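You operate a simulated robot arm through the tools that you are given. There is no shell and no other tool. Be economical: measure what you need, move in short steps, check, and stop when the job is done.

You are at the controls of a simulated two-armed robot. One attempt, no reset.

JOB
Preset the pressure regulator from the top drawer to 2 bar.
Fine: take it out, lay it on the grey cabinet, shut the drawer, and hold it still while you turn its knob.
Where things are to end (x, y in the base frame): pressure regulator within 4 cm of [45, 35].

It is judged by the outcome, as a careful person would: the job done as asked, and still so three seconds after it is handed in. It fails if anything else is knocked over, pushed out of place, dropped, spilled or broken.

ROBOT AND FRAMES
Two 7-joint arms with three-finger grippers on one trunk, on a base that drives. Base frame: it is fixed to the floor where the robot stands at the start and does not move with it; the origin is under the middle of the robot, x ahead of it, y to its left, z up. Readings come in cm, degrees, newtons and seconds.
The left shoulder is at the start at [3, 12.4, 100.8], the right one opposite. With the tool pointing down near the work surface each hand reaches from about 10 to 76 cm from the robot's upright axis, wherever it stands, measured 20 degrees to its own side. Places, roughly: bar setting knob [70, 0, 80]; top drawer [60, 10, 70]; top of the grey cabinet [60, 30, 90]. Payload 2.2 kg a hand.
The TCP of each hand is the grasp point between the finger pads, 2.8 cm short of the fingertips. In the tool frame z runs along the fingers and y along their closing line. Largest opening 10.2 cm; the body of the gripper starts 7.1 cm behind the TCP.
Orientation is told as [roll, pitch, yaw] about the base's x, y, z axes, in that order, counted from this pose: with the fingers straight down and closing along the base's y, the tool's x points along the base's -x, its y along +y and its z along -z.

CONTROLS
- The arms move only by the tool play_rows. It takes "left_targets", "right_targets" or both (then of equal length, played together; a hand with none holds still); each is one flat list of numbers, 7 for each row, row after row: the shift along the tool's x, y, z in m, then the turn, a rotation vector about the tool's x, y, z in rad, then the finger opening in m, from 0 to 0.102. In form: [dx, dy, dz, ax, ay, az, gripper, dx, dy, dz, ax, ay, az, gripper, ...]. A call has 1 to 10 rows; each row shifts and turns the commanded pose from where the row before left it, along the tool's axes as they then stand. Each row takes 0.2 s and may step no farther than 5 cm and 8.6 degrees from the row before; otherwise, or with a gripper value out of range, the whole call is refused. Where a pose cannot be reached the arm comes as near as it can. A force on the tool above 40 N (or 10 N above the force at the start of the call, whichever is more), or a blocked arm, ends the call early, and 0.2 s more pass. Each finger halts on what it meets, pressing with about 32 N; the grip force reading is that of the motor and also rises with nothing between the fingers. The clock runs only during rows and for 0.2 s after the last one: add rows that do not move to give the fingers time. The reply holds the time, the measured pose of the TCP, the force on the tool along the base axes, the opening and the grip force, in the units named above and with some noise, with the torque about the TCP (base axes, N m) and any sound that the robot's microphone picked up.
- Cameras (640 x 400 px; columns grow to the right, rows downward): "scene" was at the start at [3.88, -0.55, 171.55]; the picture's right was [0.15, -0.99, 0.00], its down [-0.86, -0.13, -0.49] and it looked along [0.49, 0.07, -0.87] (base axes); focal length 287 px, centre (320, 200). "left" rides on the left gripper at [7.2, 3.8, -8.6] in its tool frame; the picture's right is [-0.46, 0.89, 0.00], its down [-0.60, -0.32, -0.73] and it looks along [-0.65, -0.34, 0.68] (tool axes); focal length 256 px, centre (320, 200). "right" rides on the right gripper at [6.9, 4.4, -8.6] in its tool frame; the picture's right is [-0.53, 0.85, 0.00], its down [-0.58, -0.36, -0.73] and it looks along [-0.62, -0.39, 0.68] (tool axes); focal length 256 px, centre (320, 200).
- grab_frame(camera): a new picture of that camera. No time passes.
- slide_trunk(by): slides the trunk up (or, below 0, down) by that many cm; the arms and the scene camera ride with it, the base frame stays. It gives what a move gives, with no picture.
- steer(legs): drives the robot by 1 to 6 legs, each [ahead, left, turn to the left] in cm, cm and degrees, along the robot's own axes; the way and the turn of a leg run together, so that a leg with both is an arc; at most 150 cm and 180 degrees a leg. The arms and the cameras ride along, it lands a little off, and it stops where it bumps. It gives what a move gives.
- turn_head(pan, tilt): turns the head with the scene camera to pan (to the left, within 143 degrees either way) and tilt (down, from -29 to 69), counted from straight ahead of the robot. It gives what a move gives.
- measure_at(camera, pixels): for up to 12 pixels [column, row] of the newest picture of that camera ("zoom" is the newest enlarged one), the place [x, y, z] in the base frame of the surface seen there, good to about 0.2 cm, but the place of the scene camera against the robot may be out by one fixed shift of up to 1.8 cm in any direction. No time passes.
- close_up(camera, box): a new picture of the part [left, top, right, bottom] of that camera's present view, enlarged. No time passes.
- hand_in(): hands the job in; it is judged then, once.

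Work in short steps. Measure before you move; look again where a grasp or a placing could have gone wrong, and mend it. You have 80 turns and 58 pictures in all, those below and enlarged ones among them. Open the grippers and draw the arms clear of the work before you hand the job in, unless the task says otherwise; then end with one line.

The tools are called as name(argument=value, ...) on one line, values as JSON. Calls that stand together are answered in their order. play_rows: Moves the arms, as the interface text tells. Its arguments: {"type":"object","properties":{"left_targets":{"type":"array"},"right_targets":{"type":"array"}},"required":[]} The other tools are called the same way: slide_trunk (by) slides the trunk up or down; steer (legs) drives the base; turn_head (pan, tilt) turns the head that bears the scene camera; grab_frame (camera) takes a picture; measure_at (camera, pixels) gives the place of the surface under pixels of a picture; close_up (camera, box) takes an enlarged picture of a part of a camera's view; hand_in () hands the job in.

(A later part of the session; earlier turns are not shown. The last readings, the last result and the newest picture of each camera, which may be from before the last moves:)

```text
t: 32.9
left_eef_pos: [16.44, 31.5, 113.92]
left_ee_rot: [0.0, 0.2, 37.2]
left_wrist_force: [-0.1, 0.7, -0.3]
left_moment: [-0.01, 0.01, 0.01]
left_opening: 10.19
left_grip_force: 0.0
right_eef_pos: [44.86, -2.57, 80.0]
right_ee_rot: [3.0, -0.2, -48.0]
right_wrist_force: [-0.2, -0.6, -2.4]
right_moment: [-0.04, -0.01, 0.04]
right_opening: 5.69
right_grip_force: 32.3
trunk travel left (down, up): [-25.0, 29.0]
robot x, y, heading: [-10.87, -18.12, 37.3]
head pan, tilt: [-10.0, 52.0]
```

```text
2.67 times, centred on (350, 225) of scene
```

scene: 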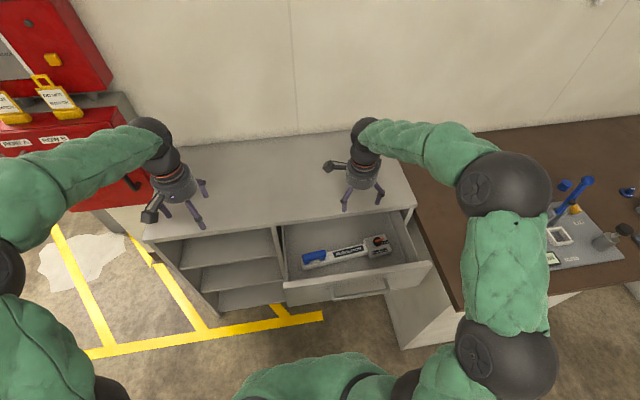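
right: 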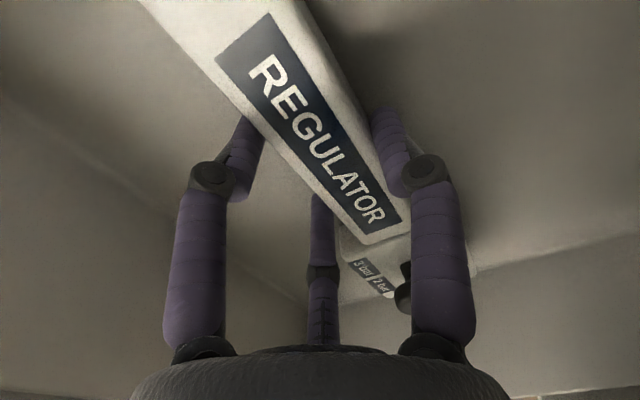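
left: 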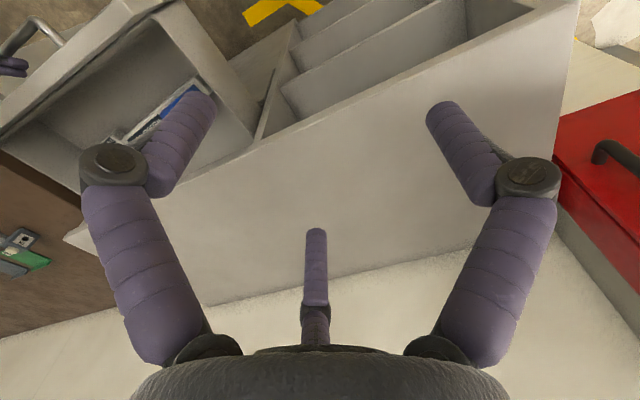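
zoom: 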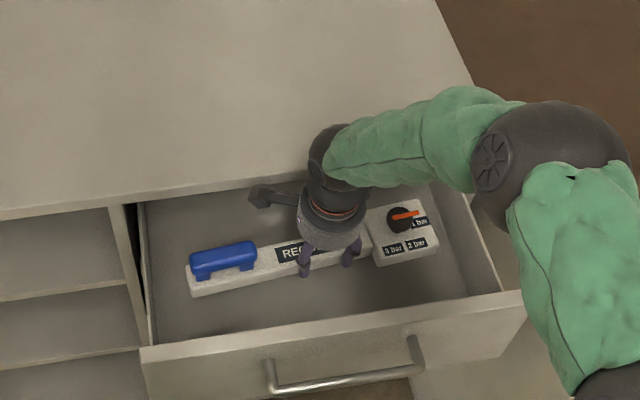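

It weighs only ~0.24 kg and hangs level. I move back 1.5 cm for edge clearance, lift to z≈99 and align it with the cabinet.

play_rows(right_targets=[0, -0.015, -0.01, 0, 0, 0, 0, 0, 0.0015, -0.03, 0, 0, 0, 0, 0, 0.0015, -0.03, 0, 0, 0, 0, 0, 0.0015, -0.03, 0, 0, 0, 0, 0, 0.0015, -0.03, 0, 0, 0, 0, 0, 0.0015, -0.03, 0, 0, 0, 0, 0, 0.0015, -0.03, 0, 0, 0, 0, 0, 0, -0.01, 0, 0, 0.098, 0, 0, 0, 0, 0, 0, 0, 0])

```text
t: 34.9
left_eef_pos: [16.49, 31.58, 113.9]
left_ee_rot: [0.0, 0.1, 37.2]
left_wrist_force: [-0.1, 0.2, 0.1]
left_moment: [-0.02, 0.0, -0.01]
left_opening: 10.22
left_grip_force: 0.0
right_eef_pos: [43.52, -3.59, 99.96]
right_ee_rot: [3.2, 0.1, -53.7]
right_wrist_force: [-0.7, -0.3, -2.5]
right_moment: [0.01, 0.1, -0.01]
right_opening: 5.66
right_grip_force: 32.1
trunk travel left (down, up): [-25.0, 29.0]
robot x, y, heading: [-10.89, -17.89, 37.0]
head pan, tilt: [-10.0, 52.0]
```

Now forward 19 cm and 9 cm left over the cabinet top.

play_rows(right_targets=[0.0174, 0.038, 0.002, 0, 0, 0, 0, 0.0174, 0.038, 0.002, 0, 0, 0, 0, 0.0174, 0.038, 0.002, 0, 0, 0, 0, 0.0174, 0.038, 0.002, 0, 0, 0, 0, 0.0174, 0.038, 0.002, 0, 0, 0, 0, 0, 0, 0, 0, 0, 0, 0])

grab_frame(camera="scene")

```text
t: 36.3
left_eef_pos: [16.42, 31.52, 114.02]
left_ee_rot: [0.0, 0.0, 37.1]
left_wrist_force: [0.6, 0.3, 0.4]
left_moment: [0.0, 0.0, -0.02]
left_opening: 10.17
left_grip_force: 0.1
right_eef_pos: [53.66, 14.65, 100.19]
right_ee_rot: [3.1, 0.0, -53.6]
right_wrist_force: [0.5, -0.2, -2.2]
right_moment: [0.07, 0.01, -0.02]
right_opening: 5.66
right_grip_force: 32.4
trunk travel left (down, up): [-25.0, 29.0]
robot x, y, heading: [-10.55, -18.02, 37.3]
head pan, tilt: [-10.0, 52.0]
```

```text
27 pictures are left
```

scene: 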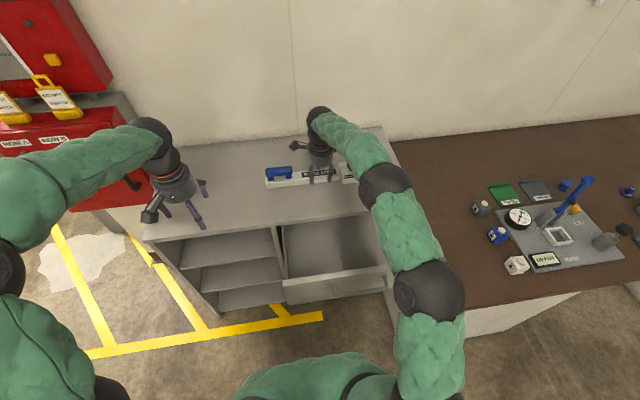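

It is above the top. I lower it: fast to ~1 cm above, then slowly until it touches (bottom is 3.7 cm below TCP, top at ~90).

play_rows(right_targets=[0, -0.001, 0.025, 0, 0, 0, 0, 0, -0.001, 0.025, 0, 0, 0, 0, 0, 0, 0.006, 0, 0, 0, 0, 0, 0, 0.004, 0, 0, 0, 0, 0, 0, 0.003, 0, 0, 0, 0, 0, 0, 0, 0, 0, 0, 0])

```text
t: 37.7
left_eef_pos: [16.32, 31.59, 113.93]
left_ee_rot: [0.0, 0.1, 37.3]
left_wrist_force: [0.5, -0.2, 0.0]
left_moment: [-0.04, 0.0, -0.01]
left_opening: 10.22
left_grip_force: 0.2
right_eef_pos: [53.98, 14.81, 93.86]
right_ee_rot: [3.2, 0.0, -53.7]
right_wrist_force: [-1.2, 1.2, 6.6]
right_moment: [-1.21, -0.58, 0.01]
right_opening: 5.66
right_grip_force: 31.8
trunk travel left (down, up): [-25.0, 29.0]
robot x, y, heading: [-10.7, -17.86, 37.3]
head pan, tilt: [-10.0, 52.0]
```

It touches the top (6.6 N). I open and lift away.

play_rows(right_targets=[0, 0, 0, 0, 0, 0, 0.06, 0, 0, 0, 0, 0, 0, 0.075, 0, 0, 0, 0, 0, 0, 0.08, 0, 0, -0.02, 0, 0, 0, 0.08, 0, 0, -0.04, 0, 0, 0, 0.08, 0, 0, -0.04, 0.05, 0, 0, 0.08, 0, -0.03, -0.03, 0, 0, 0, 0.08])

close_up(camera="scene", box=[240, 120, 440, 310])

```text
t: 39.3
left_eef_pos: [16.24, 31.47, 114.05]
left_ee_rot: [0.1, 0.0, 37.1]
left_wrist_force: [-0.4, -0.4, -1.0]
left_moment: [0.02, 0.0, 0.01]
left_opening: 10.21
left_grip_force: 0.0
right_eef_pos: [50.71, 12.48, 106.86]
right_ee_rot: [0.2, 0.2, -53.6]
right_wrist_force: [-0.4, -0.5, 0.9]
right_moment: [0.0, -0.1, 0.03]
right_opening: 8.0
right_grip_force: 0.0
trunk travel left (down, up): [-25.0, 29.0]
robot x, y, heading: [-10.81, -17.97, 37.1]
head pan, tilt: [-10.0, 52.0]
```

```text
2.11 times, centred on (340, 215) of scene
```

zoom: 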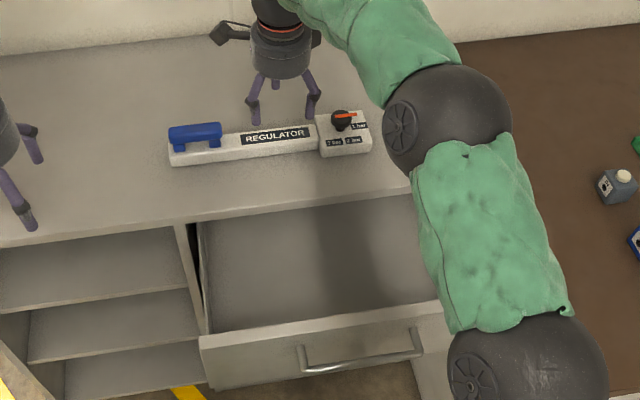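

The regulator sits flat on the cabinet. To shut the drawer, I first yaw the right hand back.

play_rows(right_targets=[0, 0, 0, 0, 0, -0.149, 0.05, 0, 0, 0, 0, 0, -0.149, 0, 0, 0, 0, 0, 0, -0.149, 0, 0, 0, 0, 0, 0, -0.149, 0, 0, 0, 0, 0, 0, -0.149, 0, 0, 0, 0, 0, 0, -0.149, 0, 0, 0, 0, 0, 0, -0.149, 0, 0, 0, 0, 0, 0, -0.149, 0, 0, 0, 0, 0, 0, -0.149, 0, 0, 0, 0, 0, 0, -0.149, 0])

play_rows(right_targets=[0, 0, 0, 0, 0, -0.08, 0, 0.046, -0.009, 0, 0, 0, 0, 0, 0.046, -0.009, 0, 0, 0, 0, 0, 0.046, -0.009, 0, 0, 0, 0, 0, 0.046, -0.009, 0, 0, 0, 0, 0, 0.046, -0.009, 0, 0, 0, 0, 0, 0.046, -0.009, 0, 0, 0, 0, 0, 0.046, -0.009, 0, 0, 0, 0, 0, 0.04, -0.007, 0, 0, 0, 0, 0, 0, 0, 0, 0, 0, 0, 0])

```text
t: 41.5
left_eef_pos: [16.34, 31.65, 113.94]
left_ee_rot: [0.1, 0.3, 37.2]
left_wrist_force: [-0.5, 0.3, 0.4]
left_moment: [0.01, 0.01, 0.0]
left_opening: 10.22
left_grip_force: 0.0
right_eef_pos: [51.0, 12.79, 106.88]
right_ee_rot: [0.1, -0.2, 31.9]
right_wrist_force: [-0.2, 0.1, 0.1]
right_moment: [0.03, 0.0, 0.04]
right_opening: 0.22
right_grip_force: 31.9
trunk travel left (down, up): [-25.0, 29.0]
robot x, y, heading: [-10.39, -17.82, 37.4]
head pan, tilt: [-10.0, 52.0]
```

```text
t: 43.7
left_eef_pos: [16.51, 31.62, 113.93]
left_ee_rot: [0.0, 0.2, 37.2]
left_wrist_force: [0.0, 0.3, 0.7]
left_moment: [-0.01, 0.02, 0.0]
left_opening: 10.19
left_grip_force: 0.1
right_eef_pos: [25.91, -14.27, 106.47]
right_ee_rot: [0.1, -0.3, 36.2]
right_wrist_force: [0.4, 0.6, -0.1]
right_moment: [-0.03, 0.01, 0.03]
right_opening: 0.19
right_grip_force: 30.9
trunk travel left (down, up): [-25.0, 29.0]
robot x, y, heading: [-10.55, -17.87, 37.1]
head pan, tilt: [-10.0, 52.0]
```

At depth 12.4, in front of the handle. I step back 1.5 cm, lean 10°, and descend in front of the bar to z≈82.

play_rows(right_targets=[0.015, 0, 0, 0, -0.0875, 0, 0, 0, 0, 0, 0, -0.0875, 0, 0, 0.00705, 0, 0.0399, 0, 0, 0, 0, 0.00705, 0, 0.0399, 0, 0, 0, 0, 0.00705, 0, 0.0399, 0, 0, 0, 0, 0.00705, 0, 0.0399, 0, 0, 0, 0, 0.00705, 0, 0.0399, 0, 0, 0, 0, 0.00705, 0, 0.0399, 0, 0, 0, 0, 0, 0, 0, 0, 0, 0, 0])

grab_frame(camera="right")

```text
t: 45.7
left_eef_pos: [16.3, 31.53, 113.96]
left_ee_rot: [0.0, 0.0, 37.1]
left_wrist_force: [-0.3, -0.7, 0.7]
left_moment: [0.02, -0.02, -0.03]
left_opening: 10.18
left_grip_force: 0.0
right_eef_pos: [24.84, -15.3, 82.11]
right_ee_rot: [0.1, -10.2, 36.3]
right_wrist_force: [-0.1, -0.5, -0.2]
right_moment: [-0.01, 0.01, -0.01]
right_opening: 0.21
right_grip_force: 31.3
trunk travel left (down, up): [-25.0, 29.0]
robot x, y, heading: [-10.66, -17.81, 37.4]
head pan, tilt: [-10.0, 52.0]
```

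```text
25 pictures are left
```

right: 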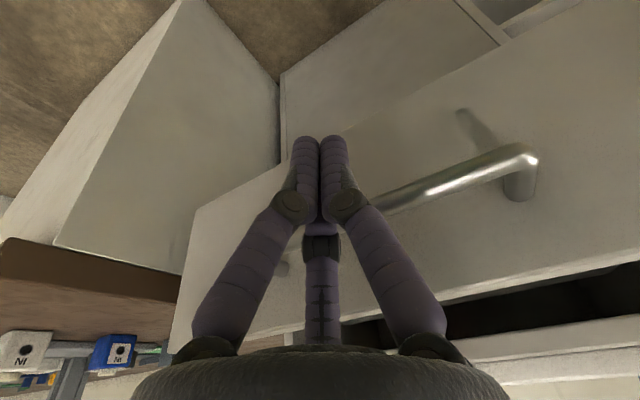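

The fingers are in front of the bar. I push forward 22 cm.

play_rows(right_targets=[-0.0246, 0, 0.00435, 0, 0, 0, 0, -0.0246, 0, 0.00435, 0, 0, 0, 0, -0.0246, 0, 0.00435, 0, 0, 0, 0, -0.0246, 0, 0.00435, 0, 0, 0, 0, -0.0246, 0, 0.00435, 0, 0, 0, 0, -0.0246, 0, 0.00435, 0, 0, 0, 0, -0.0246, 0, 0.00435, 0, 0, 0, 0, -0.0246, 0, 0.00435, 0, 0, 0, 0, -0.0246, 0, 0.00435, 0, 0, 0, 0])

play_rows(right_targets=[-0.0098, 0, 0.0017, 0, 0, 0, 0, -0.0098, 0, 0.0017, 0, 0, 0, 0, -0.0098, 0, 0.0017, 0, 0, 0, 0, -0.0098, 0, 0.0017, 0, 0, 0, 0])

grab_frame(camera="scene")

```text
t: 47.7
left_eef_pos: [16.46, 31.5, 113.91]
left_ee_rot: [0.0, 0.2, 37.2]
left_wrist_force: [-0.2, 0.4, -0.7]
left_moment: [-0.02, 0.03, 0.02]
left_opening: 10.19
left_grip_force: 0.0
right_eef_pos: [43.05, -1.77, 82.39]
right_ee_rot: [0.1, -10.3, 36.3]
right_wrist_force: [0.8, -0.4, 0.3]
right_moment: [-0.01, -0.01, 0.0]
right_opening: 0.2
right_grip_force: 31.5
trunk travel left (down, up): [-25.0, 29.0]
robot x, y, heading: [-10.89, -17.85, 37.1]
head pan, tilt: [-10.0, 52.0]
```

```text
t: 48.7
left_eef_pos: [16.45, 31.5, 113.86]
left_ee_rot: [0.0, 0.3, 37.1]
left_wrist_force: [0.8, 0.8, -0.5]
left_moment: [-0.03, 0.04, -0.02]
left_opening: 10.2
left_grip_force: 0.1
right_eef_pos: [44.67, -0.45, 81.44]
right_ee_rot: [0.0, -8.4, 36.4]
right_wrist_force: [-9.6, -6.3, 3.2]
right_moment: [-0.12, 0.05, -0.04]
right_opening: 0.18
right_grip_force: 31.5
trunk travel left (down, up): [-25.0, 29.0]
robot x, y, heading: [-10.94, -18.16, 37.5]
head pan, tilt: [-10.0, 52.0]
stopped in row 4 (right hand): the force on the tool passed its limit at 54 N (the readings are from after the stop); the commanded pose is now the measured one
```

```text
24 pictures are left
```

scene: 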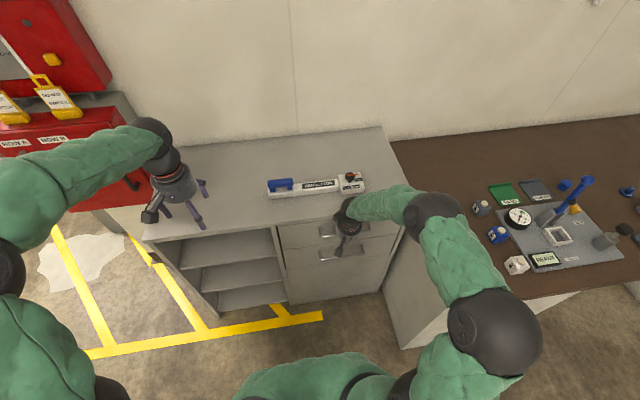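

Push stopped at depth 35.7, which matches the closed position. I back off and lift, then check the drawer.

play_rows(right_targets=[0.03, 0, -0.004, 0, 0, 0, 0, 0.04, 0, -0.006, 0, 0, 0, 0, 0, 0, -0.045, 0, 0.07, 0, 0, 0, 0, -0.045, 0, 0.077, 0, 0.05, 0, 0, -0.045, 0, 0, 0, 0.075, 0, 0, -0.045, 0, 0, 0, 0.075, 0, 0, -0.045, 0, 0, 0, 0.075, 0, 0, 0, 0, 0, 0, 0.075])

close_up(camera="scene", box=[250, 150, 430, 290])

```text
t: 50.5
left_eef_pos: [16.47, 31.49, 113.94]
left_ee_rot: [0.0, 0.1, 37.1]
left_wrist_force: [-0.8, 0.8, -0.1]
left_moment: [-0.01, 0.01, 0.02]
left_opening: 10.19
left_grip_force: 0.0
right_eef_pos: [38.45, -5.08, 104.3]
right_ee_rot: [-0.1, -0.3, 36.4]
right_wrist_force: [-0.3, -0.5, 0.6]
right_moment: [-0.01, 0.01, 0.04]
right_opening: 7.54
right_grip_force: 0.1
trunk travel left (down, up): [-25.0, 29.0]
robot x, y, heading: [-10.83, -17.96, 36.9]
head pan, tilt: [-10.0, 52.0]
```

```text
2.86 times, centred on (340, 220) of scene
```

zoom: 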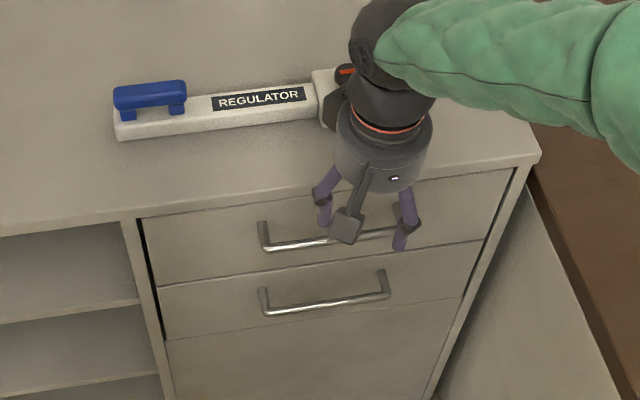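

Drawer is shut. I measure the regulator, and the red panel's and left elbow's distance before driving forward/left.

measure_at(camera="zoom", pixels=[[118, 138], [116, 125], [148, 95], [212, 100], [305, 92], [260, 110], [316, 100]])

measure_at(camera="scene", pixels=[[148, 185], [60, 120], [150, 200], [20, 110], [100, 60], [20, 180], [60, 260], [100, 300], [390, 330]])

```text
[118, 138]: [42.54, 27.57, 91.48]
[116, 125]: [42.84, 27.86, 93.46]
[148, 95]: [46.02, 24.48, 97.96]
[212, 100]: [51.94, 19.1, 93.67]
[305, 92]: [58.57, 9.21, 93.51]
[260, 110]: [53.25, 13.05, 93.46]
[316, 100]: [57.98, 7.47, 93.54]
```

```text
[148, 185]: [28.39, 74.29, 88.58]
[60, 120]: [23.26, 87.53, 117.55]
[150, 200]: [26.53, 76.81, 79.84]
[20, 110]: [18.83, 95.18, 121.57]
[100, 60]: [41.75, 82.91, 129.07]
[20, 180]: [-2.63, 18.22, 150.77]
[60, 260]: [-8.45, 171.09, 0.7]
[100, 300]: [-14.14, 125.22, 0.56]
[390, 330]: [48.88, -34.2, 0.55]
```

Enough room. I drive forward 15 cm and left 6 cm (hands are above z 101).

steer(legs=[[15, 6, 0]])

play_rows(right_targets=[0, 0, 0, 0, 0, 0.149, 0.078, 0, 0, 0, 0, 0, 0.149, 0.078, 0, 0, 0, 0, 0, 0.149, 0.078, 0, 0, 0, 0, 0, 0.149, 0.078, 0, 0, 0, 0, 0, 0.149, 0.078, 0, 0, 0, 0, 0, 0.149, 0.078, 0, 0, 0, 0, 0, 0.149, 0.078, 0, 0, 0, 0, 0, 0.149, 0.078, 0, 0, 0, 0, 0, 0.149, 0.078, 0, 0, 0, 0, 0, 0.149, 0.078])

grab_frame(camera="right")

grab_frame(camera="scene")

```text
t: 51.9
left_eef_pos: [25.08, 45.42, 113.83]
left_ee_rot: [0.0, 0.1, 37.1]
left_wrist_force: [-0.4, 1.3, 0.1]
left_moment: [-0.06, 0.05, 0.0]
left_opening: 10.2
left_grip_force: 0.2
right_eef_pos: [47.08, 8.74, 104.2]
right_ee_rot: [0.0, -0.3, 36.3]
right_wrist_force: [0.7, -0.5, -0.6]
right_moment: [-0.02, -0.02, 0.0]
right_opening: 7.51
right_grip_force: 0.0
trunk travel left (down, up): [-25.0, 29.0]
robot x, y, heading: [-2.15, -4.13, 37.3]
head pan, tilt: [-10.0, 52.0]
```

```text
t: 54.1
left_eef_pos: [24.87, 45.37, 113.86]
left_ee_rot: [0.0, 0.2, 37.1]
left_wrist_force: [0.2, -0.2, -0.1]
left_moment: [-0.01, -0.07, 0.01]
left_opening: 10.22
left_grip_force: 0.0
right_eef_pos: [46.93, 8.67, 104.28]
right_ee_rot: [0.4, -0.1, -49.2]
right_wrist_force: [0.0, 0.6, -0.2]
right_moment: [0.03, 0.0, -0.02]
right_opening: 7.81
right_grip_force: 0.1
trunk travel left (down, up): [-25.0, 29.0]
robot x, y, heading: [-2.2, -4.02, 37.4]
head pan, tilt: [-10.0, 52.0]
```

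```text
22 pictures are left
```

right: 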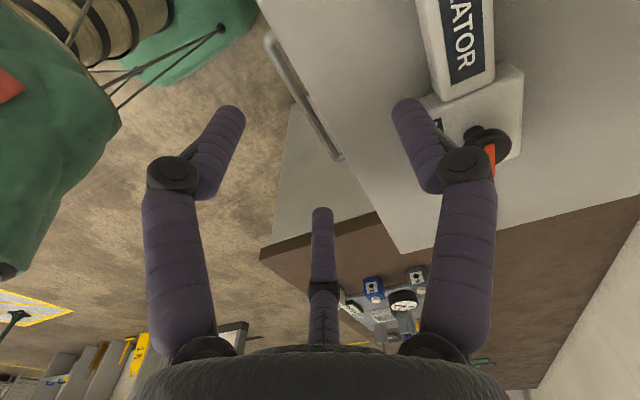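

```text
21 pictures are left
```

scene: 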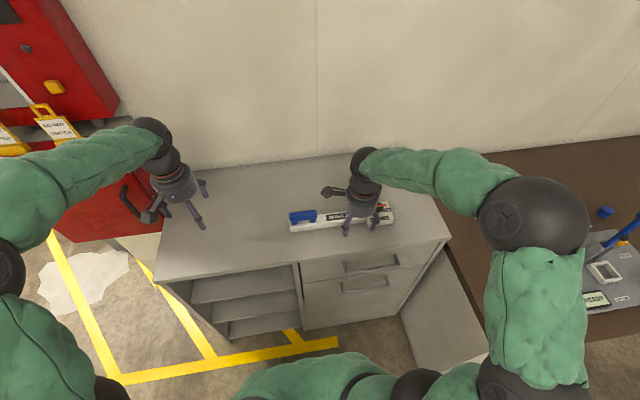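

I go back to the release pose [53.9,14.7] (yaw −53.7), descend to z 93.7 and look before closing.

play_rows(right_targets=[0, 0, 0, 0, 0, 0.078, 0.078, 0.0026, 0.0308, 0, 0, 0, 0, 0.078, 0.0026, 0.0308, 0, 0, 0, 0, 0.078, 0.0026, 0.0308, 0, 0, 0, 0, 0.078, 0, 0, 0.035, 0, 0, 0, 0.078, 0, 0, 0.035, 0, 0, 0, 0.078, 0, 0, 0.02, 0, 0, 0, 0.078, 0, 0, 0.015, 0, 0, 0, 0.078, 0, 0, 0, 0, 0, 0, 0.078])

grab_frame(camera="right")

```text
t: 56.1
left_eef_pos: [24.88, 45.39, 113.85]
left_ee_rot: [0.0, 0.3, 37.1]
left_wrist_force: [0.1, 0.0, 0.1]
left_moment: [0.02, 0.01, -0.03]
left_opening: 10.2
left_grip_force: 0.1
right_eef_pos: [53.98, 14.98, 93.82]
right_ee_rot: [0.3, 0.0, -53.7]
right_wrist_force: [-0.2, 0.8, 0.7]
right_moment: [0.03, 0.02, 0.03]
right_opening: 7.8
right_grip_force: 0.1
trunk travel left (down, up): [-25.0, 29.0]
robot x, y, heading: [-1.96, -4.09, 36.9]
head pan, tilt: [-10.0, 52.0]
```

```text
20 pictures are left
```

right: 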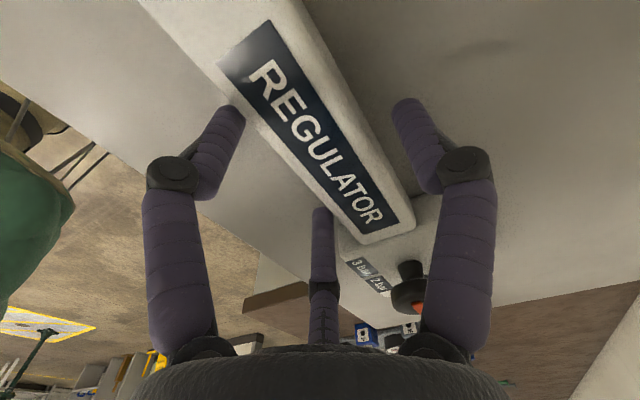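

Straddled as before. I close and lift 3.5 cm.

play_rows(right_targets=[0, 0, 0, 0, 0, 0, 0.05, 0, 0, 0, 0, 0, 0, 0.02, 0, 0, 0, 0, 0, 0, 0, 0, 0, 0, 0, 0, 0, 0, 0, 0, -0.01, 0, 0, 0, 0, 0, 0, -0.025, 0, 0, 0, 0, 0, 0, 0, 0, 0, 0, 0])

play_rows(right_targets=[0.0332, 0.0064, 0, 0, 0, 0, 0, 0.0332, 0.0064, 0, 0, 0, 0, 0, 0.0332, 0.0064, 0, 0, 0, 0, 0, 0.0332, 0.0064, 0, 0, 0, 0, 0, 0.0332, 0.0064, 0, 0, 0, 0, 0, 0.0332, 0.0064, 0, 0, 0, 0, 0, 0, 0, 0, 0, 0, 0, 0])

close_up(camera="scene", box=[150, 130, 450, 300])

```text
t: 57.7
left_eef_pos: [24.95, 45.33, 113.87]
left_ee_rot: [0.0, 0.1, 37.1]
left_wrist_force: [0.9, -0.7, 1.1]
left_moment: [0.0, 0.03, 0.0]
left_opening: 10.18
left_grip_force: 0.1
right_eef_pos: [54.01, 15.08, 97.37]
right_ee_rot: [0.3, 0.0, -53.5]
right_wrist_force: [-0.2, -0.7, -2.3]
right_moment: [0.07, 0.04, -0.01]
right_opening: 5.65
right_grip_force: 32.6
trunk travel left (down, up): [-25.0, 29.0]
robot x, y, heading: [-2.71, -3.6, 37.1]
head pan, tilt: [-10.0, 52.0]
```

```text
t: 59.3
left_eef_pos: [24.88, 45.26, 113.89]
left_ee_rot: [-0.1, 0.2, 37.1]
left_wrist_force: [0.3, -0.5, -0.6]
left_moment: [0.01, -0.01, 0.02]
left_opening: 10.23
left_grip_force: 0.0
right_eef_pos: [45.08, 33.31, 97.46]
right_ee_rot: [0.4, 0.1, -53.5]
right_wrist_force: [0.2, 1.1, -2.6]
right_moment: [0.02, 0.06, 0.0]
right_opening: 5.67
right_grip_force: 31.9
trunk travel left (down, up): [-25.0, 29.0]
robot x, y, heading: [-2.06, -4.16, 37.3]
head pan, tilt: [-10.0, 52.0]
```

```text
2.13 times, centred on (300, 215) of scene
```

zoom: 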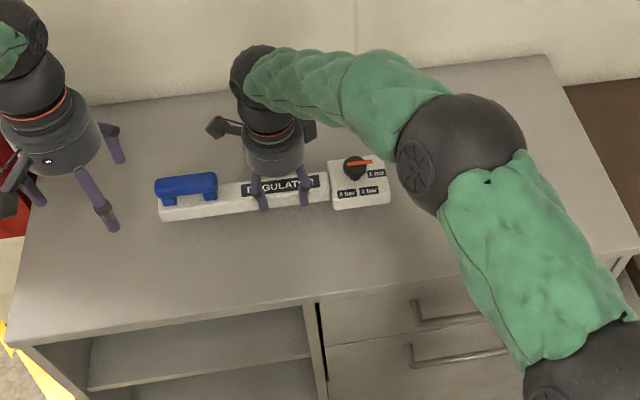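

Regulator centre is about [44.8,35.0]. I lower and release it.

play_rows(right_targets=[0, 0, 0.02, 0, 0, 0, 0, 0, 0, 0.01, 0, 0, 0, 0, 0, 0, 0.005, 0, 0, 0, 0, 0, 0, 0.003, 0, 0, 0, 0, 0, 0, 0, 0, 0, 0, 0])

play_rows(right_targets=[0, 0, 0, 0, 0, 0, 0.06, 0, 0, 0, 0, 0, 0, 0.075, 0, 0, 0, 0, 0, 0, 0.08, 0, 0, -0.03, 0, 0, 0, 0.08, 0, 0, -0.05, 0, 0, 0, 0.08, 0, 0, -0.05, 0, 0, 0, 0.06, -0.03, -0.03, -0.02, 0, 0, 0, 0.06, -0.03, -0.02, 0, 0, 0, 0, 0.06, -0.03, 0, 0, 0, 0, 0, 0.06, 0, 0, 0, 0, 0, 0, 0.06])

grab_frame(camera="right")

close_up(camera="scene", box=[150, 130, 450, 300])

```text
t: 60.5
left_eef_pos: [24.79, 45.47, 113.94]
left_ee_rot: [0.0, 0.1, 37.1]
left_wrist_force: [-0.8, -0.6, 0.5]
left_moment: [-0.01, 0.02, 0.0]
left_opening: 10.19
left_grip_force: 0.0
right_eef_pos: [45.2, 33.19, 93.84]
right_ee_rot: [0.6, 0.2, -53.7]
right_wrist_force: [-1.1, 1.2, 16.4]
right_moment: [-0.46, -0.07, -0.01]
right_opening: 5.68
right_grip_force: 32.3
trunk travel left (down, up): [-25.0, 29.0]
robot x, y, heading: [-2.25, -4.03, 37.6]
head pan, tilt: [-10.0, 52.0]
```

```text
t: 62.7
left_eef_pos: [24.81, 45.43, 113.9]
left_ee_rot: [0.0, 0.2, 37.1]
left_wrist_force: [-0.3, 0.0, 0.6]
left_moment: [0.0, -0.01, 0.02]
left_opening: 10.21
left_grip_force: 0.1
right_eef_pos: [46.58, 23.09, 108.56]
right_ee_rot: [0.3, 0.0, -53.6]
right_wrist_force: [-1.1, 0.8, 1.0]
right_moment: [0.01, -0.04, 0.02]
right_opening: 6.01
right_grip_force: 0.1
trunk travel left (down, up): [-25.0, 29.0]
robot x, y, heading: [-2.0, -4.12, 37.0]
head pan, tilt: [-10.0, 52.0]
```

```text
18 pictures are left
```

right: 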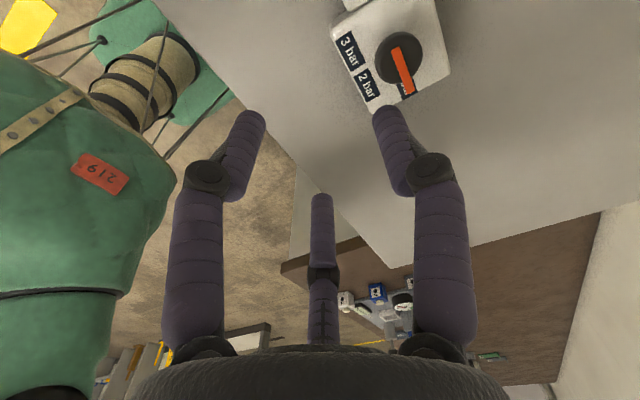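

```text
2.13 times, centred on (300, 215) of scene
```

zoom: 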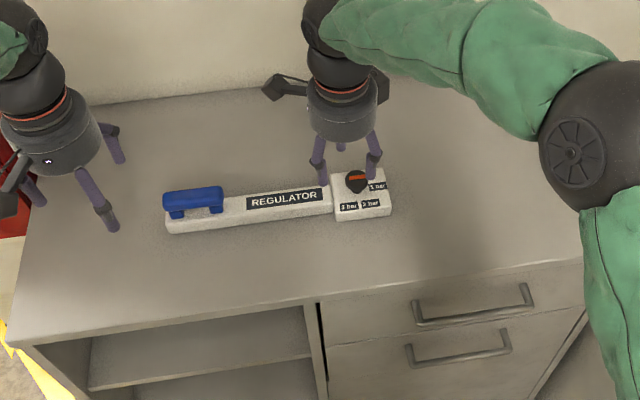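

Placed. I measure the knob, pointer and labels from the right hand camera.

measure_at(camera="right", pixels=[[397, 52], [409, 92], [403, 72], [380, 45], [420, 45], [350, 50], [366, 86], [405, 86], [415, 72], [335, 25], [375, 110], [450, 70]])

close_up(camera="right", box=[320, 0, 480, 120])

measure_at(camera="scene", pixels=[[231, 222], [254, 219], [240, 221]])

```text
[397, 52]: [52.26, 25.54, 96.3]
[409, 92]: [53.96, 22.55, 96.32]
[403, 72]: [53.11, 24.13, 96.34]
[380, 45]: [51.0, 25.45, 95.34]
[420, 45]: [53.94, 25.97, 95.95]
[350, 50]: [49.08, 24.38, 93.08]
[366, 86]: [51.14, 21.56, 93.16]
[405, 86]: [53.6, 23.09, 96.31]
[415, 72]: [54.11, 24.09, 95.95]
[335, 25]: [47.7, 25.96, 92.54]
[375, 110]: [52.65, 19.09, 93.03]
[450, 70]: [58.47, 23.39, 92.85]
```

```text
3.33 times, centred on (400, 60) of right
```

zoom: 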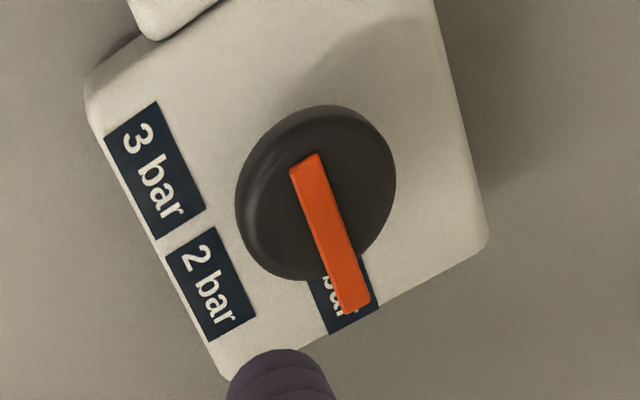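

```text
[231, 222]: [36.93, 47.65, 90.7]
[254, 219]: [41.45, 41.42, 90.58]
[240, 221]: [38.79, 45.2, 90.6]
```

Knob centre ≈[52.5,25.1], pointer at −60° (1 bar); 2 bar label at about −110…−115°, i.e. ~50–55° clockwise. First the left hand: yaw +89° so it can hold the blue handle (≈[37.2,45.1,97]).

play_rows(left_targets=[0, 0, 0, 0, 0, -0.149, 0.1, 0, 0, 0, 0, 0, -0.149, 0.09, 0, 0, 0, 0, 0, -0.149, 0.08, 0, 0, 0, 0, 0, -0.149, 0.07, 0, 0, 0, 0, 0, -0.149, 0.07, 0, 0, 0, 0, 0, -0.149, 0.07, 0, 0, 0, 0, 0, -0.149, 0.07, 0, 0, 0, 0, 0, -0.149, 0.07, 0, 0, 0, 0, 0, -0.149, 0.07, 0, 0, 0, 0, 0, -0.149, 0.07])

```text
t: 64.9
left_eef_pos: [24.89, 45.25, 113.89]
left_ee_rot: [0.2, -0.1, 122.7]
left_wrist_force: [-0.5, 0.0, 0.1]
left_moment: [0.0, 0.01, 0.0]
left_opening: 6.99
left_grip_force: 0.0
right_eef_pos: [46.63, 23.22, 108.56]
right_ee_rot: [0.3, 0.0, -53.6]
right_wrist_force: [0.5, -0.1, -0.2]
right_moment: [0.0, 0.02, 0.0]
right_opening: 5.98
right_grip_force: 0.0
trunk travel left (down, up): [-25.0, 29.0]
robot x, y, heading: [-2.29, -4.03, 37.1]
head pan, tilt: [-10.0, 52.0]
```

Now the left hand moves above the handle while the right yaws back to 30°.

play_rows(left_targets=[0, 0, 0, 0, 0, -0.065, 0.07, 0.0186, -0.0257, 0, 0, 0, 0, 0.07, 0.0186, -0.0257, 0, 0, 0, 0, 0.07, 0.0186, -0.0257, 0, 0, 0, 0, 0.07, 0.0187, -0.0257, 0, 0, 0, 0, 0.07, 0, 0, 0.02, 0, 0, 0, 0.06, 0, 0, 0.02, 0, 0, 0, 0.06, 0, 0, 0, 0, 0, 0, 0.06, 0, 0, 0, 0, 0, 0, 0.06, 0, 0, 0, 0, 0, 0, 0.06], right_targets=[0, 0, 0, 0, 0, -0.1459, 0.06, 0, 0, 0, 0, 0, -0.1459, 0.06, 0, 0, 0, 0, 0, -0.1459, 0.06, 0, 0, 0, 0, 0, -0.1459, 0.06, 0, 0, 0, 0, 0, -0.1459, 0.06, 0, 0, 0, 0, 0, -0.1459, 0.06, 0, 0, 0, 0, 0, -0.1459, 0.06, 0, 0, 0, 0, 0, -0.1459, 0.06, 0, 0, 0, 0, 0, -0.1459, 0.06, 0, 0, 0, 0, 0, -0.1459, 0.06])

grab_frame(camera="left")

grab_frame(camera="right")

```text
t: 67.1
left_eef_pos: [37.52, 45.33, 109.97]
left_ee_rot: [0.1, 0.0, 126.2]
left_wrist_force: [0.2, -0.7, 0.2]
left_moment: [0.0, 0.02, 0.01]
left_opening: 6.0
left_grip_force: 0.1
right_eef_pos: [46.61, 22.9, 108.53]
right_ee_rot: [0.1, -0.4, 30.1]
right_wrist_force: [0.6, 0.2, 0.6]
right_moment: [-0.01, 0.0, -0.01]
right_opening: 6.0
right_grip_force: 0.1
trunk travel left (down, up): [-25.0, 29.0]
robot x, y, heading: [-2.35, -4.33, 37.2]
head pan, tilt: [-10.0, 52.0]
```

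```text
15 pictures are left
```

left: 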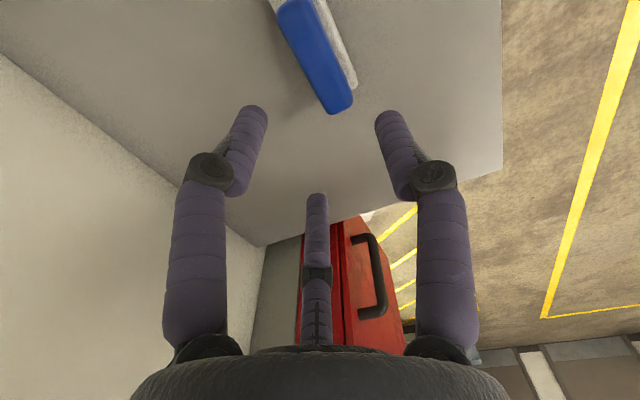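

```text
14 pictures are left
```

right: 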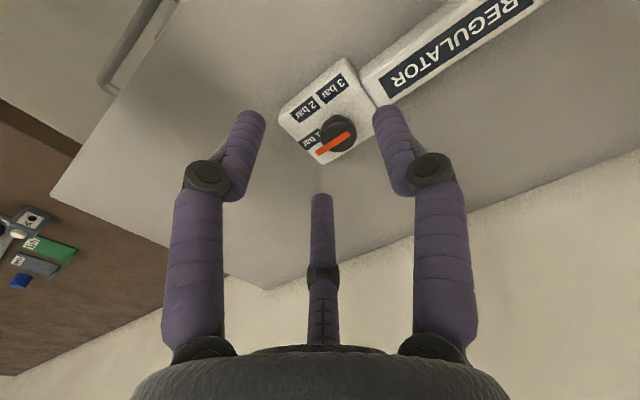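

Both views are clear. I measure the handle (left picture) and the knob (right picture).

measure_at(camera="left", pixels=[[280, 10], [305, 5], [300, 40], [318, 35], [330, 105], [346, 95], [320, 60], [350, 75], [335, 70]])

measure_at(camera="right", pixels=[[320, 152], [348, 133], [335, 142], [323, 132], [353, 128], [340, 120], [345, 148], [304, 109], [332, 88], [306, 142], [325, 162]])

close_up(camera="right", box=[260, 50, 400, 170])

```text
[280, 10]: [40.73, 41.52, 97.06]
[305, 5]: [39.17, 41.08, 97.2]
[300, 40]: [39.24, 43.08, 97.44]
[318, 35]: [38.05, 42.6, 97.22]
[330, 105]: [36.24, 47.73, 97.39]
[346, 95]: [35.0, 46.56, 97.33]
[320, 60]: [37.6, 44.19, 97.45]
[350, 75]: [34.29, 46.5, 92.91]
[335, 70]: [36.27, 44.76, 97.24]
```

```text
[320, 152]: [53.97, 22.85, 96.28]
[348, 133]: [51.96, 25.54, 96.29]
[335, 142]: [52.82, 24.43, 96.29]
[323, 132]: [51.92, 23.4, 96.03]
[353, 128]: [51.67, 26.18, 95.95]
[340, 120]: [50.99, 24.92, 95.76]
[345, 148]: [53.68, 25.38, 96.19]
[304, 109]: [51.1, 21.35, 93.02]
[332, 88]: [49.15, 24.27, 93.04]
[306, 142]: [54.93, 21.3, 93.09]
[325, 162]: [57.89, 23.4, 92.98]
```

```text
3.33 times, centred on (330, 110) of right
```

zoom: 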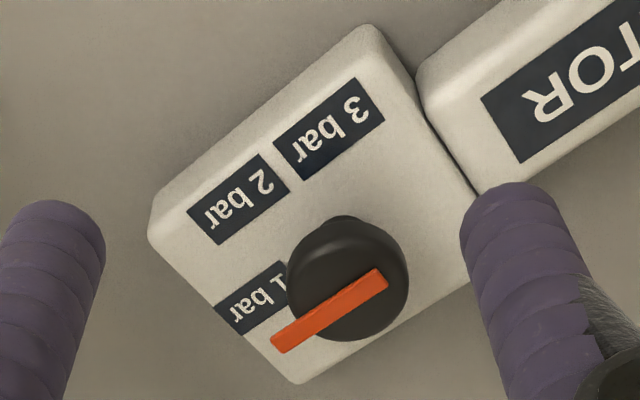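

Handle centre line is at depth 56.5, TCP at 57.1 — right for the radial grip. Left descends to z≈97 and closes.

play_rows(left_targets=[0, 0, 0.04, 0, 0, 0, 0.06, 0, 0, 0.04, 0, 0, 0, 0.06, 0, 0, 0.03, 0, 0, 0, 0.06, 0, 0, 0.018, 0, 0, 0, 0.06, 0, 0, 0, 0, 0, 0, 0.05, 0, 0, 0, 0, 0, 0, 0.03, 0, 0, 0, 0, 0, 0, 0.01, 0, 0, 0, 0, 0, 0, 0, 0, 0, 0, 0, 0, 0, 0])

grab_frame(camera="left")

```text
t: 69.1
left_eef_pos: [37.58, 45.19, 97.05]
left_ee_rot: [0.2, 0.0, 126.2]
left_wrist_force: [0.2, 0.3, -0.7]
left_moment: [-0.07, -0.07, 0.03]
left_opening: 4.1
left_grip_force: 31.9
right_eef_pos: [46.62, 22.92, 108.49]
right_ee_rot: [0.0, -0.5, 30.0]
right_wrist_force: [-0.4, 0.7, 0.2]
right_moment: [0.01, 0.04, -0.01]
right_opening: 6.02
right_grip_force: 0.0
trunk travel left (down, up): [-25.0, 29.0]
robot x, y, heading: [-2.24, -3.94, 37.1]
head pan, tilt: [-10.0, 52.0]
```

```text
12 pictures are left
```

left: 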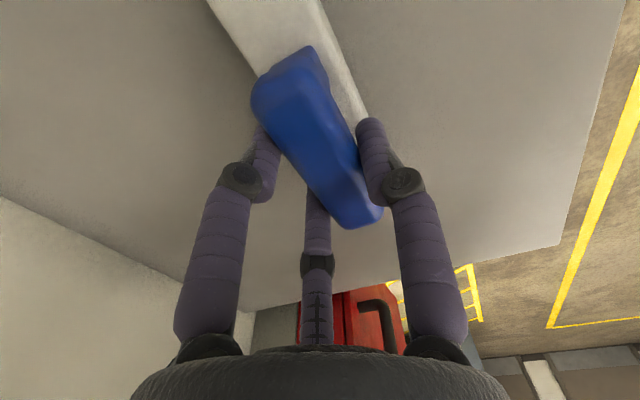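

Handle is held (4.1 cm). Right hand now moves above the knob to z≈104 and I recheck the knob position.

play_rows(right_targets=[0, 0, 0, 0, 0, -0.113, 0.06, -0.0295, -0.0095, 0, 0, 0, 0, 0.06, -0.0295, -0.0095, 0, 0, 0, 0, 0.06, 0, 0, 0.025, 0, 0, 0, 0.06, 0, 0, 0.02, 0, 0, 0, 0.06, 0, 0, 0, 0, 0, 0, 0.06])

grab_frame(camera="right")

close_up(camera="scene", box=[210, 150, 370, 260])

```text
t: 70.5
left_eef_pos: [37.7, 45.19, 97.17]
left_ee_rot: [0.2, 0.0, 126.2]
left_wrist_force: [-0.4, 0.7, 0.6]
left_moment: [0.03, 0.02, 0.01]
left_opening: 4.06
left_grip_force: 31.7
right_eef_pos: [52.42, 24.95, 104.17]
right_ee_rot: [-0.1, -0.3, 36.5]
right_wrist_force: [0.1, -0.2, -0.3]
right_moment: [0.0, 0.02, -0.03]
right_opening: 5.99
right_grip_force: 0.0
trunk travel left (down, up): [-25.0, 29.0]
robot x, y, heading: [-2.31, -3.98, 36.8]
head pan, tilt: [-10.0, 52.0]
```

```text
11 pictures are left
```

right: 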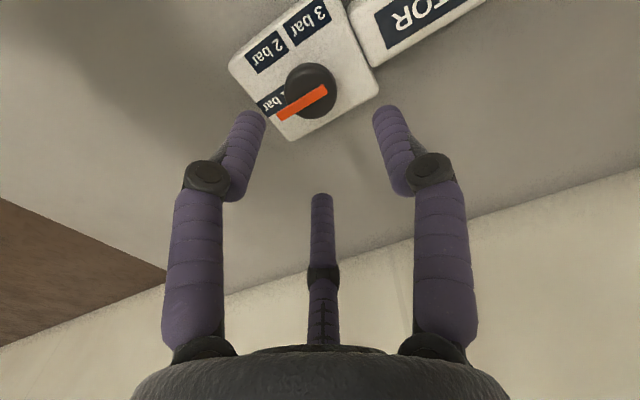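

```text
3.64 times, centred on (290, 205) of scene
```

zoom: 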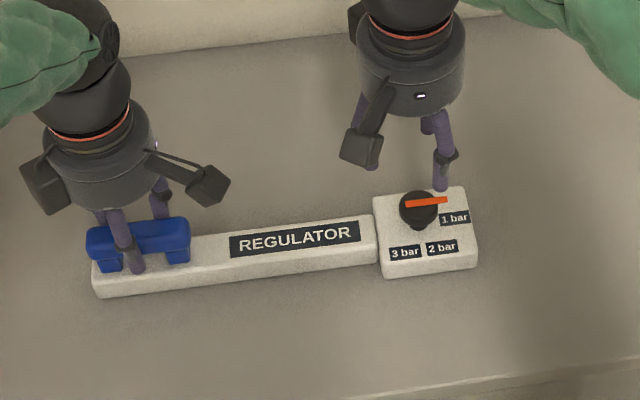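

The knob is a disc on a stem. I measure its centre again in this nearer picture: disc edges (286,85),(336,90),(310,63),(318,117) and pointer ends (280,115),(325,92).

measure_at(camera="right", pixels=[[290, 84], [335, 88], [316, 66], [322, 113], [281, 115], [324, 92], [303, 104], [270, 52], [308, 22], [313, 90], [300, 72], [290, 107]])

```text
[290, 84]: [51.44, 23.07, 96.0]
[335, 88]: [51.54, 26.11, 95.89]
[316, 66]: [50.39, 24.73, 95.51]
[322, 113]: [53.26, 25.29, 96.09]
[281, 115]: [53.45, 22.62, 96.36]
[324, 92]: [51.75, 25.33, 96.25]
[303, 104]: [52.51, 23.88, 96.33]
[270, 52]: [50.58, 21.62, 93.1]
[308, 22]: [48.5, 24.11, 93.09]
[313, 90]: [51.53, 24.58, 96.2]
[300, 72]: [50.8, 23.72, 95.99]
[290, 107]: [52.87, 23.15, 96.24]
```

Knob centre is [51.95,24.65], radius ~1.5. I correct 0.56 cm, descend to z≈96.3 and close on the disc.

play_rows(right_targets=[0.0056, 0, 0.02, 0, 0, 0, 0.06, 0, 0, 0.03, 0, 0, 0, 0.06, 0, 0, 0.02, 0, 0, 0, 0.06, 0, 0, 0.0085, 0, 0, 0, 0.06, 0, 0, 0, 0, 0, 0, 0.05, 0, 0, 0, 0, 0, 0, 0.04, 0, 0, 0, 0, 0, 0, 0.03, 0, 0, 0, 0, 0, 0, 0.02, 0, 0, 0, 0, 0, 0, 0.01])

grab_frame(camera="right")

```text
t: 72.5
left_eef_pos: [37.68, 45.22, 97.15]
left_ee_rot: [0.2, 0.0, 126.2]
left_wrist_force: [-3.8, 9.2, -0.1]
left_moment: [0.03, 0.0, 0.46]
left_opening: 4.04
left_grip_force: 32.1
right_eef_pos: [52.11, 24.6, 96.23]
right_ee_rot: [0.0, -0.4, 36.5]
right_wrist_force: [3.6, -8.3, -1.6]
right_moment: [-0.09, -0.02, -0.01]
right_opening: 3.61
right_grip_force: 19.6
trunk travel left (down, up): [-25.0, 29.0]
robot x, y, heading: [-2.24, -3.73, 37.1]
head pan, tilt: [-10.0, 52.0]
```

```text
9 pictures are left
```

right: 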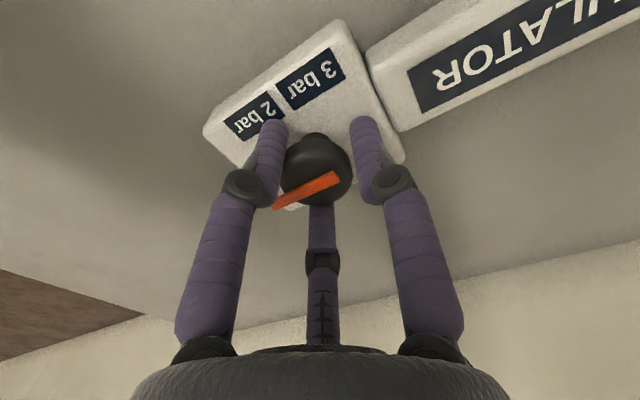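

The three fingers hold the disc, pointer between two of them. I turn clockwise 58° about the TCP.

play_rows(right_targets=[0, 0, 0, 0, 0, 0, 0.005, 0, 0, 0, 0, 0, 0.1446, 0.005, 0, 0, 0, 0, 0, 0.1446, 0.005, 0, 0, 0, 0, 0, 0.1446, 0.005, 0, 0, 0, 0, 0, 0.1446, 0.005, 0, 0, 0, 0, 0, 0.1446, 0.005, 0, 0, 0, 0, 0, 0.1446, 0.005, 0, 0, 0, 0, 0, 0.1446, 0.005, 0, 0, 0, 0, 0, 0, 0.005])

close_up(camera="scene", box=[210, 150, 370, 260])

```text
t: 74.5
left_eef_pos: [37.66, 45.29, 96.96]
left_ee_rot: [0.3, -0.2, 126.2]
left_wrist_force: [-16.2, 23.6, 0.7]
left_moment: [0.26, 0.04, -0.03]
left_opening: 4.04
left_grip_force: 31.7
right_eef_pos: [52.09, 24.64, 96.15]
right_ee_rot: [0.2, -0.3, -21.5]
right_wrist_force: [17.4, -24.1, -1.2]
right_moment: [-0.46, -0.09, 0.06]
right_opening: 3.51
right_grip_force: 22.4
trunk travel left (down, up): [-25.0, 29.0]
robot x, y, heading: [-2.13, -3.97, 37.2]
head pan, tilt: [-10.0, 52.0]
```

```text
3.64 times, centred on (290, 205) of scene
```

zoom: 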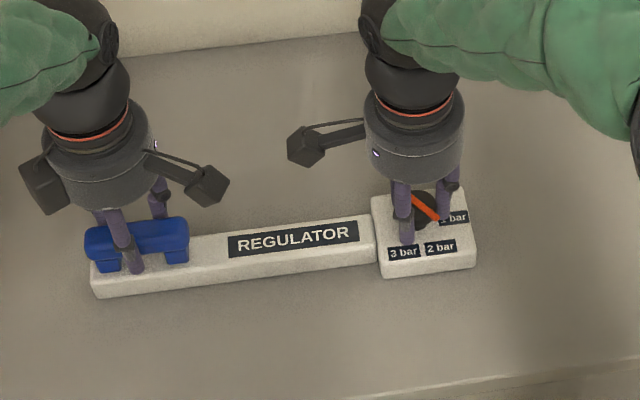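

The pointer has turned toward the lower right; fingers hide it. I release the knob, lift and look.

play_rows(right_targets=[0, 0, 0, 0, 0, 0, 0.03, 0, 0, 0, 0, 0, 0, 0.05, 0, 0, 0, 0, 0, 0, 0.06, 0, 0, -0.03, 0, 0, 0, 0.06, 0, 0, -0.03, 0, 0, 0, 0.06, 0, 0, -0.03, 0, 0, 0, 0.06, 0, 0, 0, 0, 0, 0, 0.06])

close_up(camera="right", box=[220, 0, 440, 140])

```text
t: 76.1
left_eef_pos: [37.66, 45.13, 97.1]
left_ee_rot: [0.3, 0.0, 126.2]
left_wrist_force: [-1.3, -0.9, 2.0]
left_moment: [0.2, 0.13, -0.04]
left_opening: 4.06
left_grip_force: 31.9
right_eef_pos: [52.0, 24.59, 105.04]
right_ee_rot: [0.4, -0.2, -21.3]
right_wrist_force: [0.2, -0.4, 0.5]
right_moment: [0.01, 0.0, -0.02]
right_opening: 6.02
right_grip_force: 0.1
trunk travel left (down, up): [-25.0, 29.0]
robot x, y, heading: [-2.06, -4.05, 37.1]
head pan, tilt: [-10.0, 52.0]
```

```text
2.86 times, centred on (330, 70) of right
```

zoom: 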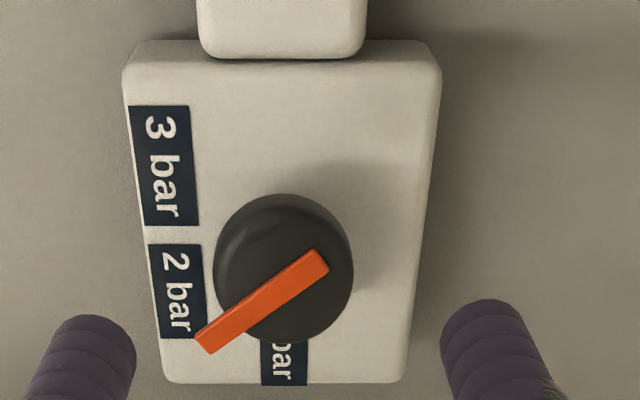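

The pointer is now near the 2 bar label but looks slightly short. I measure the angles.

measure_at(camera="zoom", pixels=[[208, 341], [318, 264], [262, 302], [177, 290], [164, 165], [285, 363], [220, 268], [350, 270], [300, 330], [290, 203], [340, 240], [240, 235]])

```text
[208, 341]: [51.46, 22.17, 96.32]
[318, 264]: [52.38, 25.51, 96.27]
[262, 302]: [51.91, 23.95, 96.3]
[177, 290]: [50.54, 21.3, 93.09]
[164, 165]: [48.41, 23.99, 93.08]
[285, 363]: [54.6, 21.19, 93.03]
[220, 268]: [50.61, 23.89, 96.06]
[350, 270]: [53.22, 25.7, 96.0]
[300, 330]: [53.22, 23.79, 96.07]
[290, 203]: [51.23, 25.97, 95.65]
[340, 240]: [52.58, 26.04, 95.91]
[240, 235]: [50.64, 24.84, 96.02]
```

Pointer at −105°, 2 bar label at −113.7° — about 8° short. I regrip the knob (TCP already on its centre), turn 9° more, and release again.

play_rows(right_targets=[0, 0, 0.04, 0, 0, 0, 0.06, 0, 0, 0.03, 0, 0, 0, 0.06, 0, 0, 0.0185, 0, 0, 0, 0.06, 0, 0, 0, 0, 0, 0, 0.045, 0, 0, 0, 0, 0, 0, 0.03, 0, 0, 0, 0, 0, 0, 0.015, 0, 0, 0, 0, 0, 0, 0.005, 0, 0, 0, 0, 0, 0, 0, 0, 0, 0, 0, 0, 0.079, 0, 0, 0, 0, 0, 0, 0.079, 0])

play_rows(right_targets=[0, 0, 0, 0, 0, 0, 0, 0, 0, 0, 0, 0, 0, 0.02, 0, 0, 0, 0, 0, 0, 0.045, 0, 0, 0, 0, 0, 0, 0.06, 0, 0, -0.03, 0, 0, 0, 0.06, 0, 0, -0.03, 0, 0, 0, 0.06, 0, 0, -0.03, 0, 0, 0, 0.06, 0, 0, 0, 0, 0, 0, 0.06])

close_up(camera="right", box=[220, 0, 440, 140])

```text
t: 78.3
left_eef_pos: [37.63, 45.28, 97.24]
left_ee_rot: [0.2, -0.1, 126.2]
left_wrist_force: [-9.8, 16.9, -0.3]
left_moment: [0.46, 0.28, -0.05]
left_opening: 4.03
left_grip_force: 32.2
right_eef_pos: [52.25, 24.52, 96.41]
right_ee_rot: [0.4, -0.2, -30.6]
right_wrist_force: [10.7, -18.3, 7.0]
right_moment: [-0.47, -0.05, 0.21]
right_opening: 3.52
right_grip_force: 31.8
trunk travel left (down, up): [-25.0, 29.0]
robot x, y, heading: [-2.23, -4.01, 37.1]
head pan, tilt: [-10.0, 52.0]
```

```text
t: 80.1
left_eef_pos: [37.64, 45.2, 97.06]
left_ee_rot: [0.2, 0.0, 126.1]
left_wrist_force: [-0.5, -0.4, 1.1]
left_moment: [-0.43, -0.3, -0.13]
left_opening: 4.03
left_grip_force: 31.7
right_eef_pos: [51.95, 24.57, 105.46]
right_ee_rot: [0.3, 0.0, -30.6]
right_wrist_force: [0.7, 0.5, -0.1]
right_moment: [0.02, 0.02, 0.02]
right_opening: 6.01
right_grip_force: 0.1
trunk travel left (down, up): [-25.0, 29.0]
robot x, y, heading: [-2.44, -3.91, 37.3]
head pan, tilt: [-10.0, 52.0]
```

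```text
2.86 times, centred on (330, 70) of right
```

zoom: 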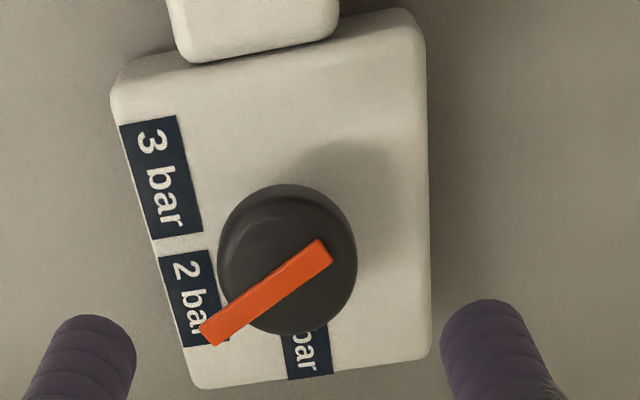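

I measure the pointer and labels again.

measure_at(camera="zoom", pixels=[[213, 333], [323, 251], [268, 293], [192, 297], [162, 177], [307, 350], [225, 262], [353, 265], [305, 325], [295, 192], [340, 225], [245, 225]])

```text
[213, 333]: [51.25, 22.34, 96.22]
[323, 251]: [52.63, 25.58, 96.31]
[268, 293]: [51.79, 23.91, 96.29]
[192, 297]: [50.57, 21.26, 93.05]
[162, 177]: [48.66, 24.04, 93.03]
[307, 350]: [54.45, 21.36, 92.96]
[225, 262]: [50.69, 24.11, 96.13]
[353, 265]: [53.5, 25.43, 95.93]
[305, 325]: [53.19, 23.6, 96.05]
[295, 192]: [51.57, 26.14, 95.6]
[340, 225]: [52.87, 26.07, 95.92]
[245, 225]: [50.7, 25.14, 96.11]
```

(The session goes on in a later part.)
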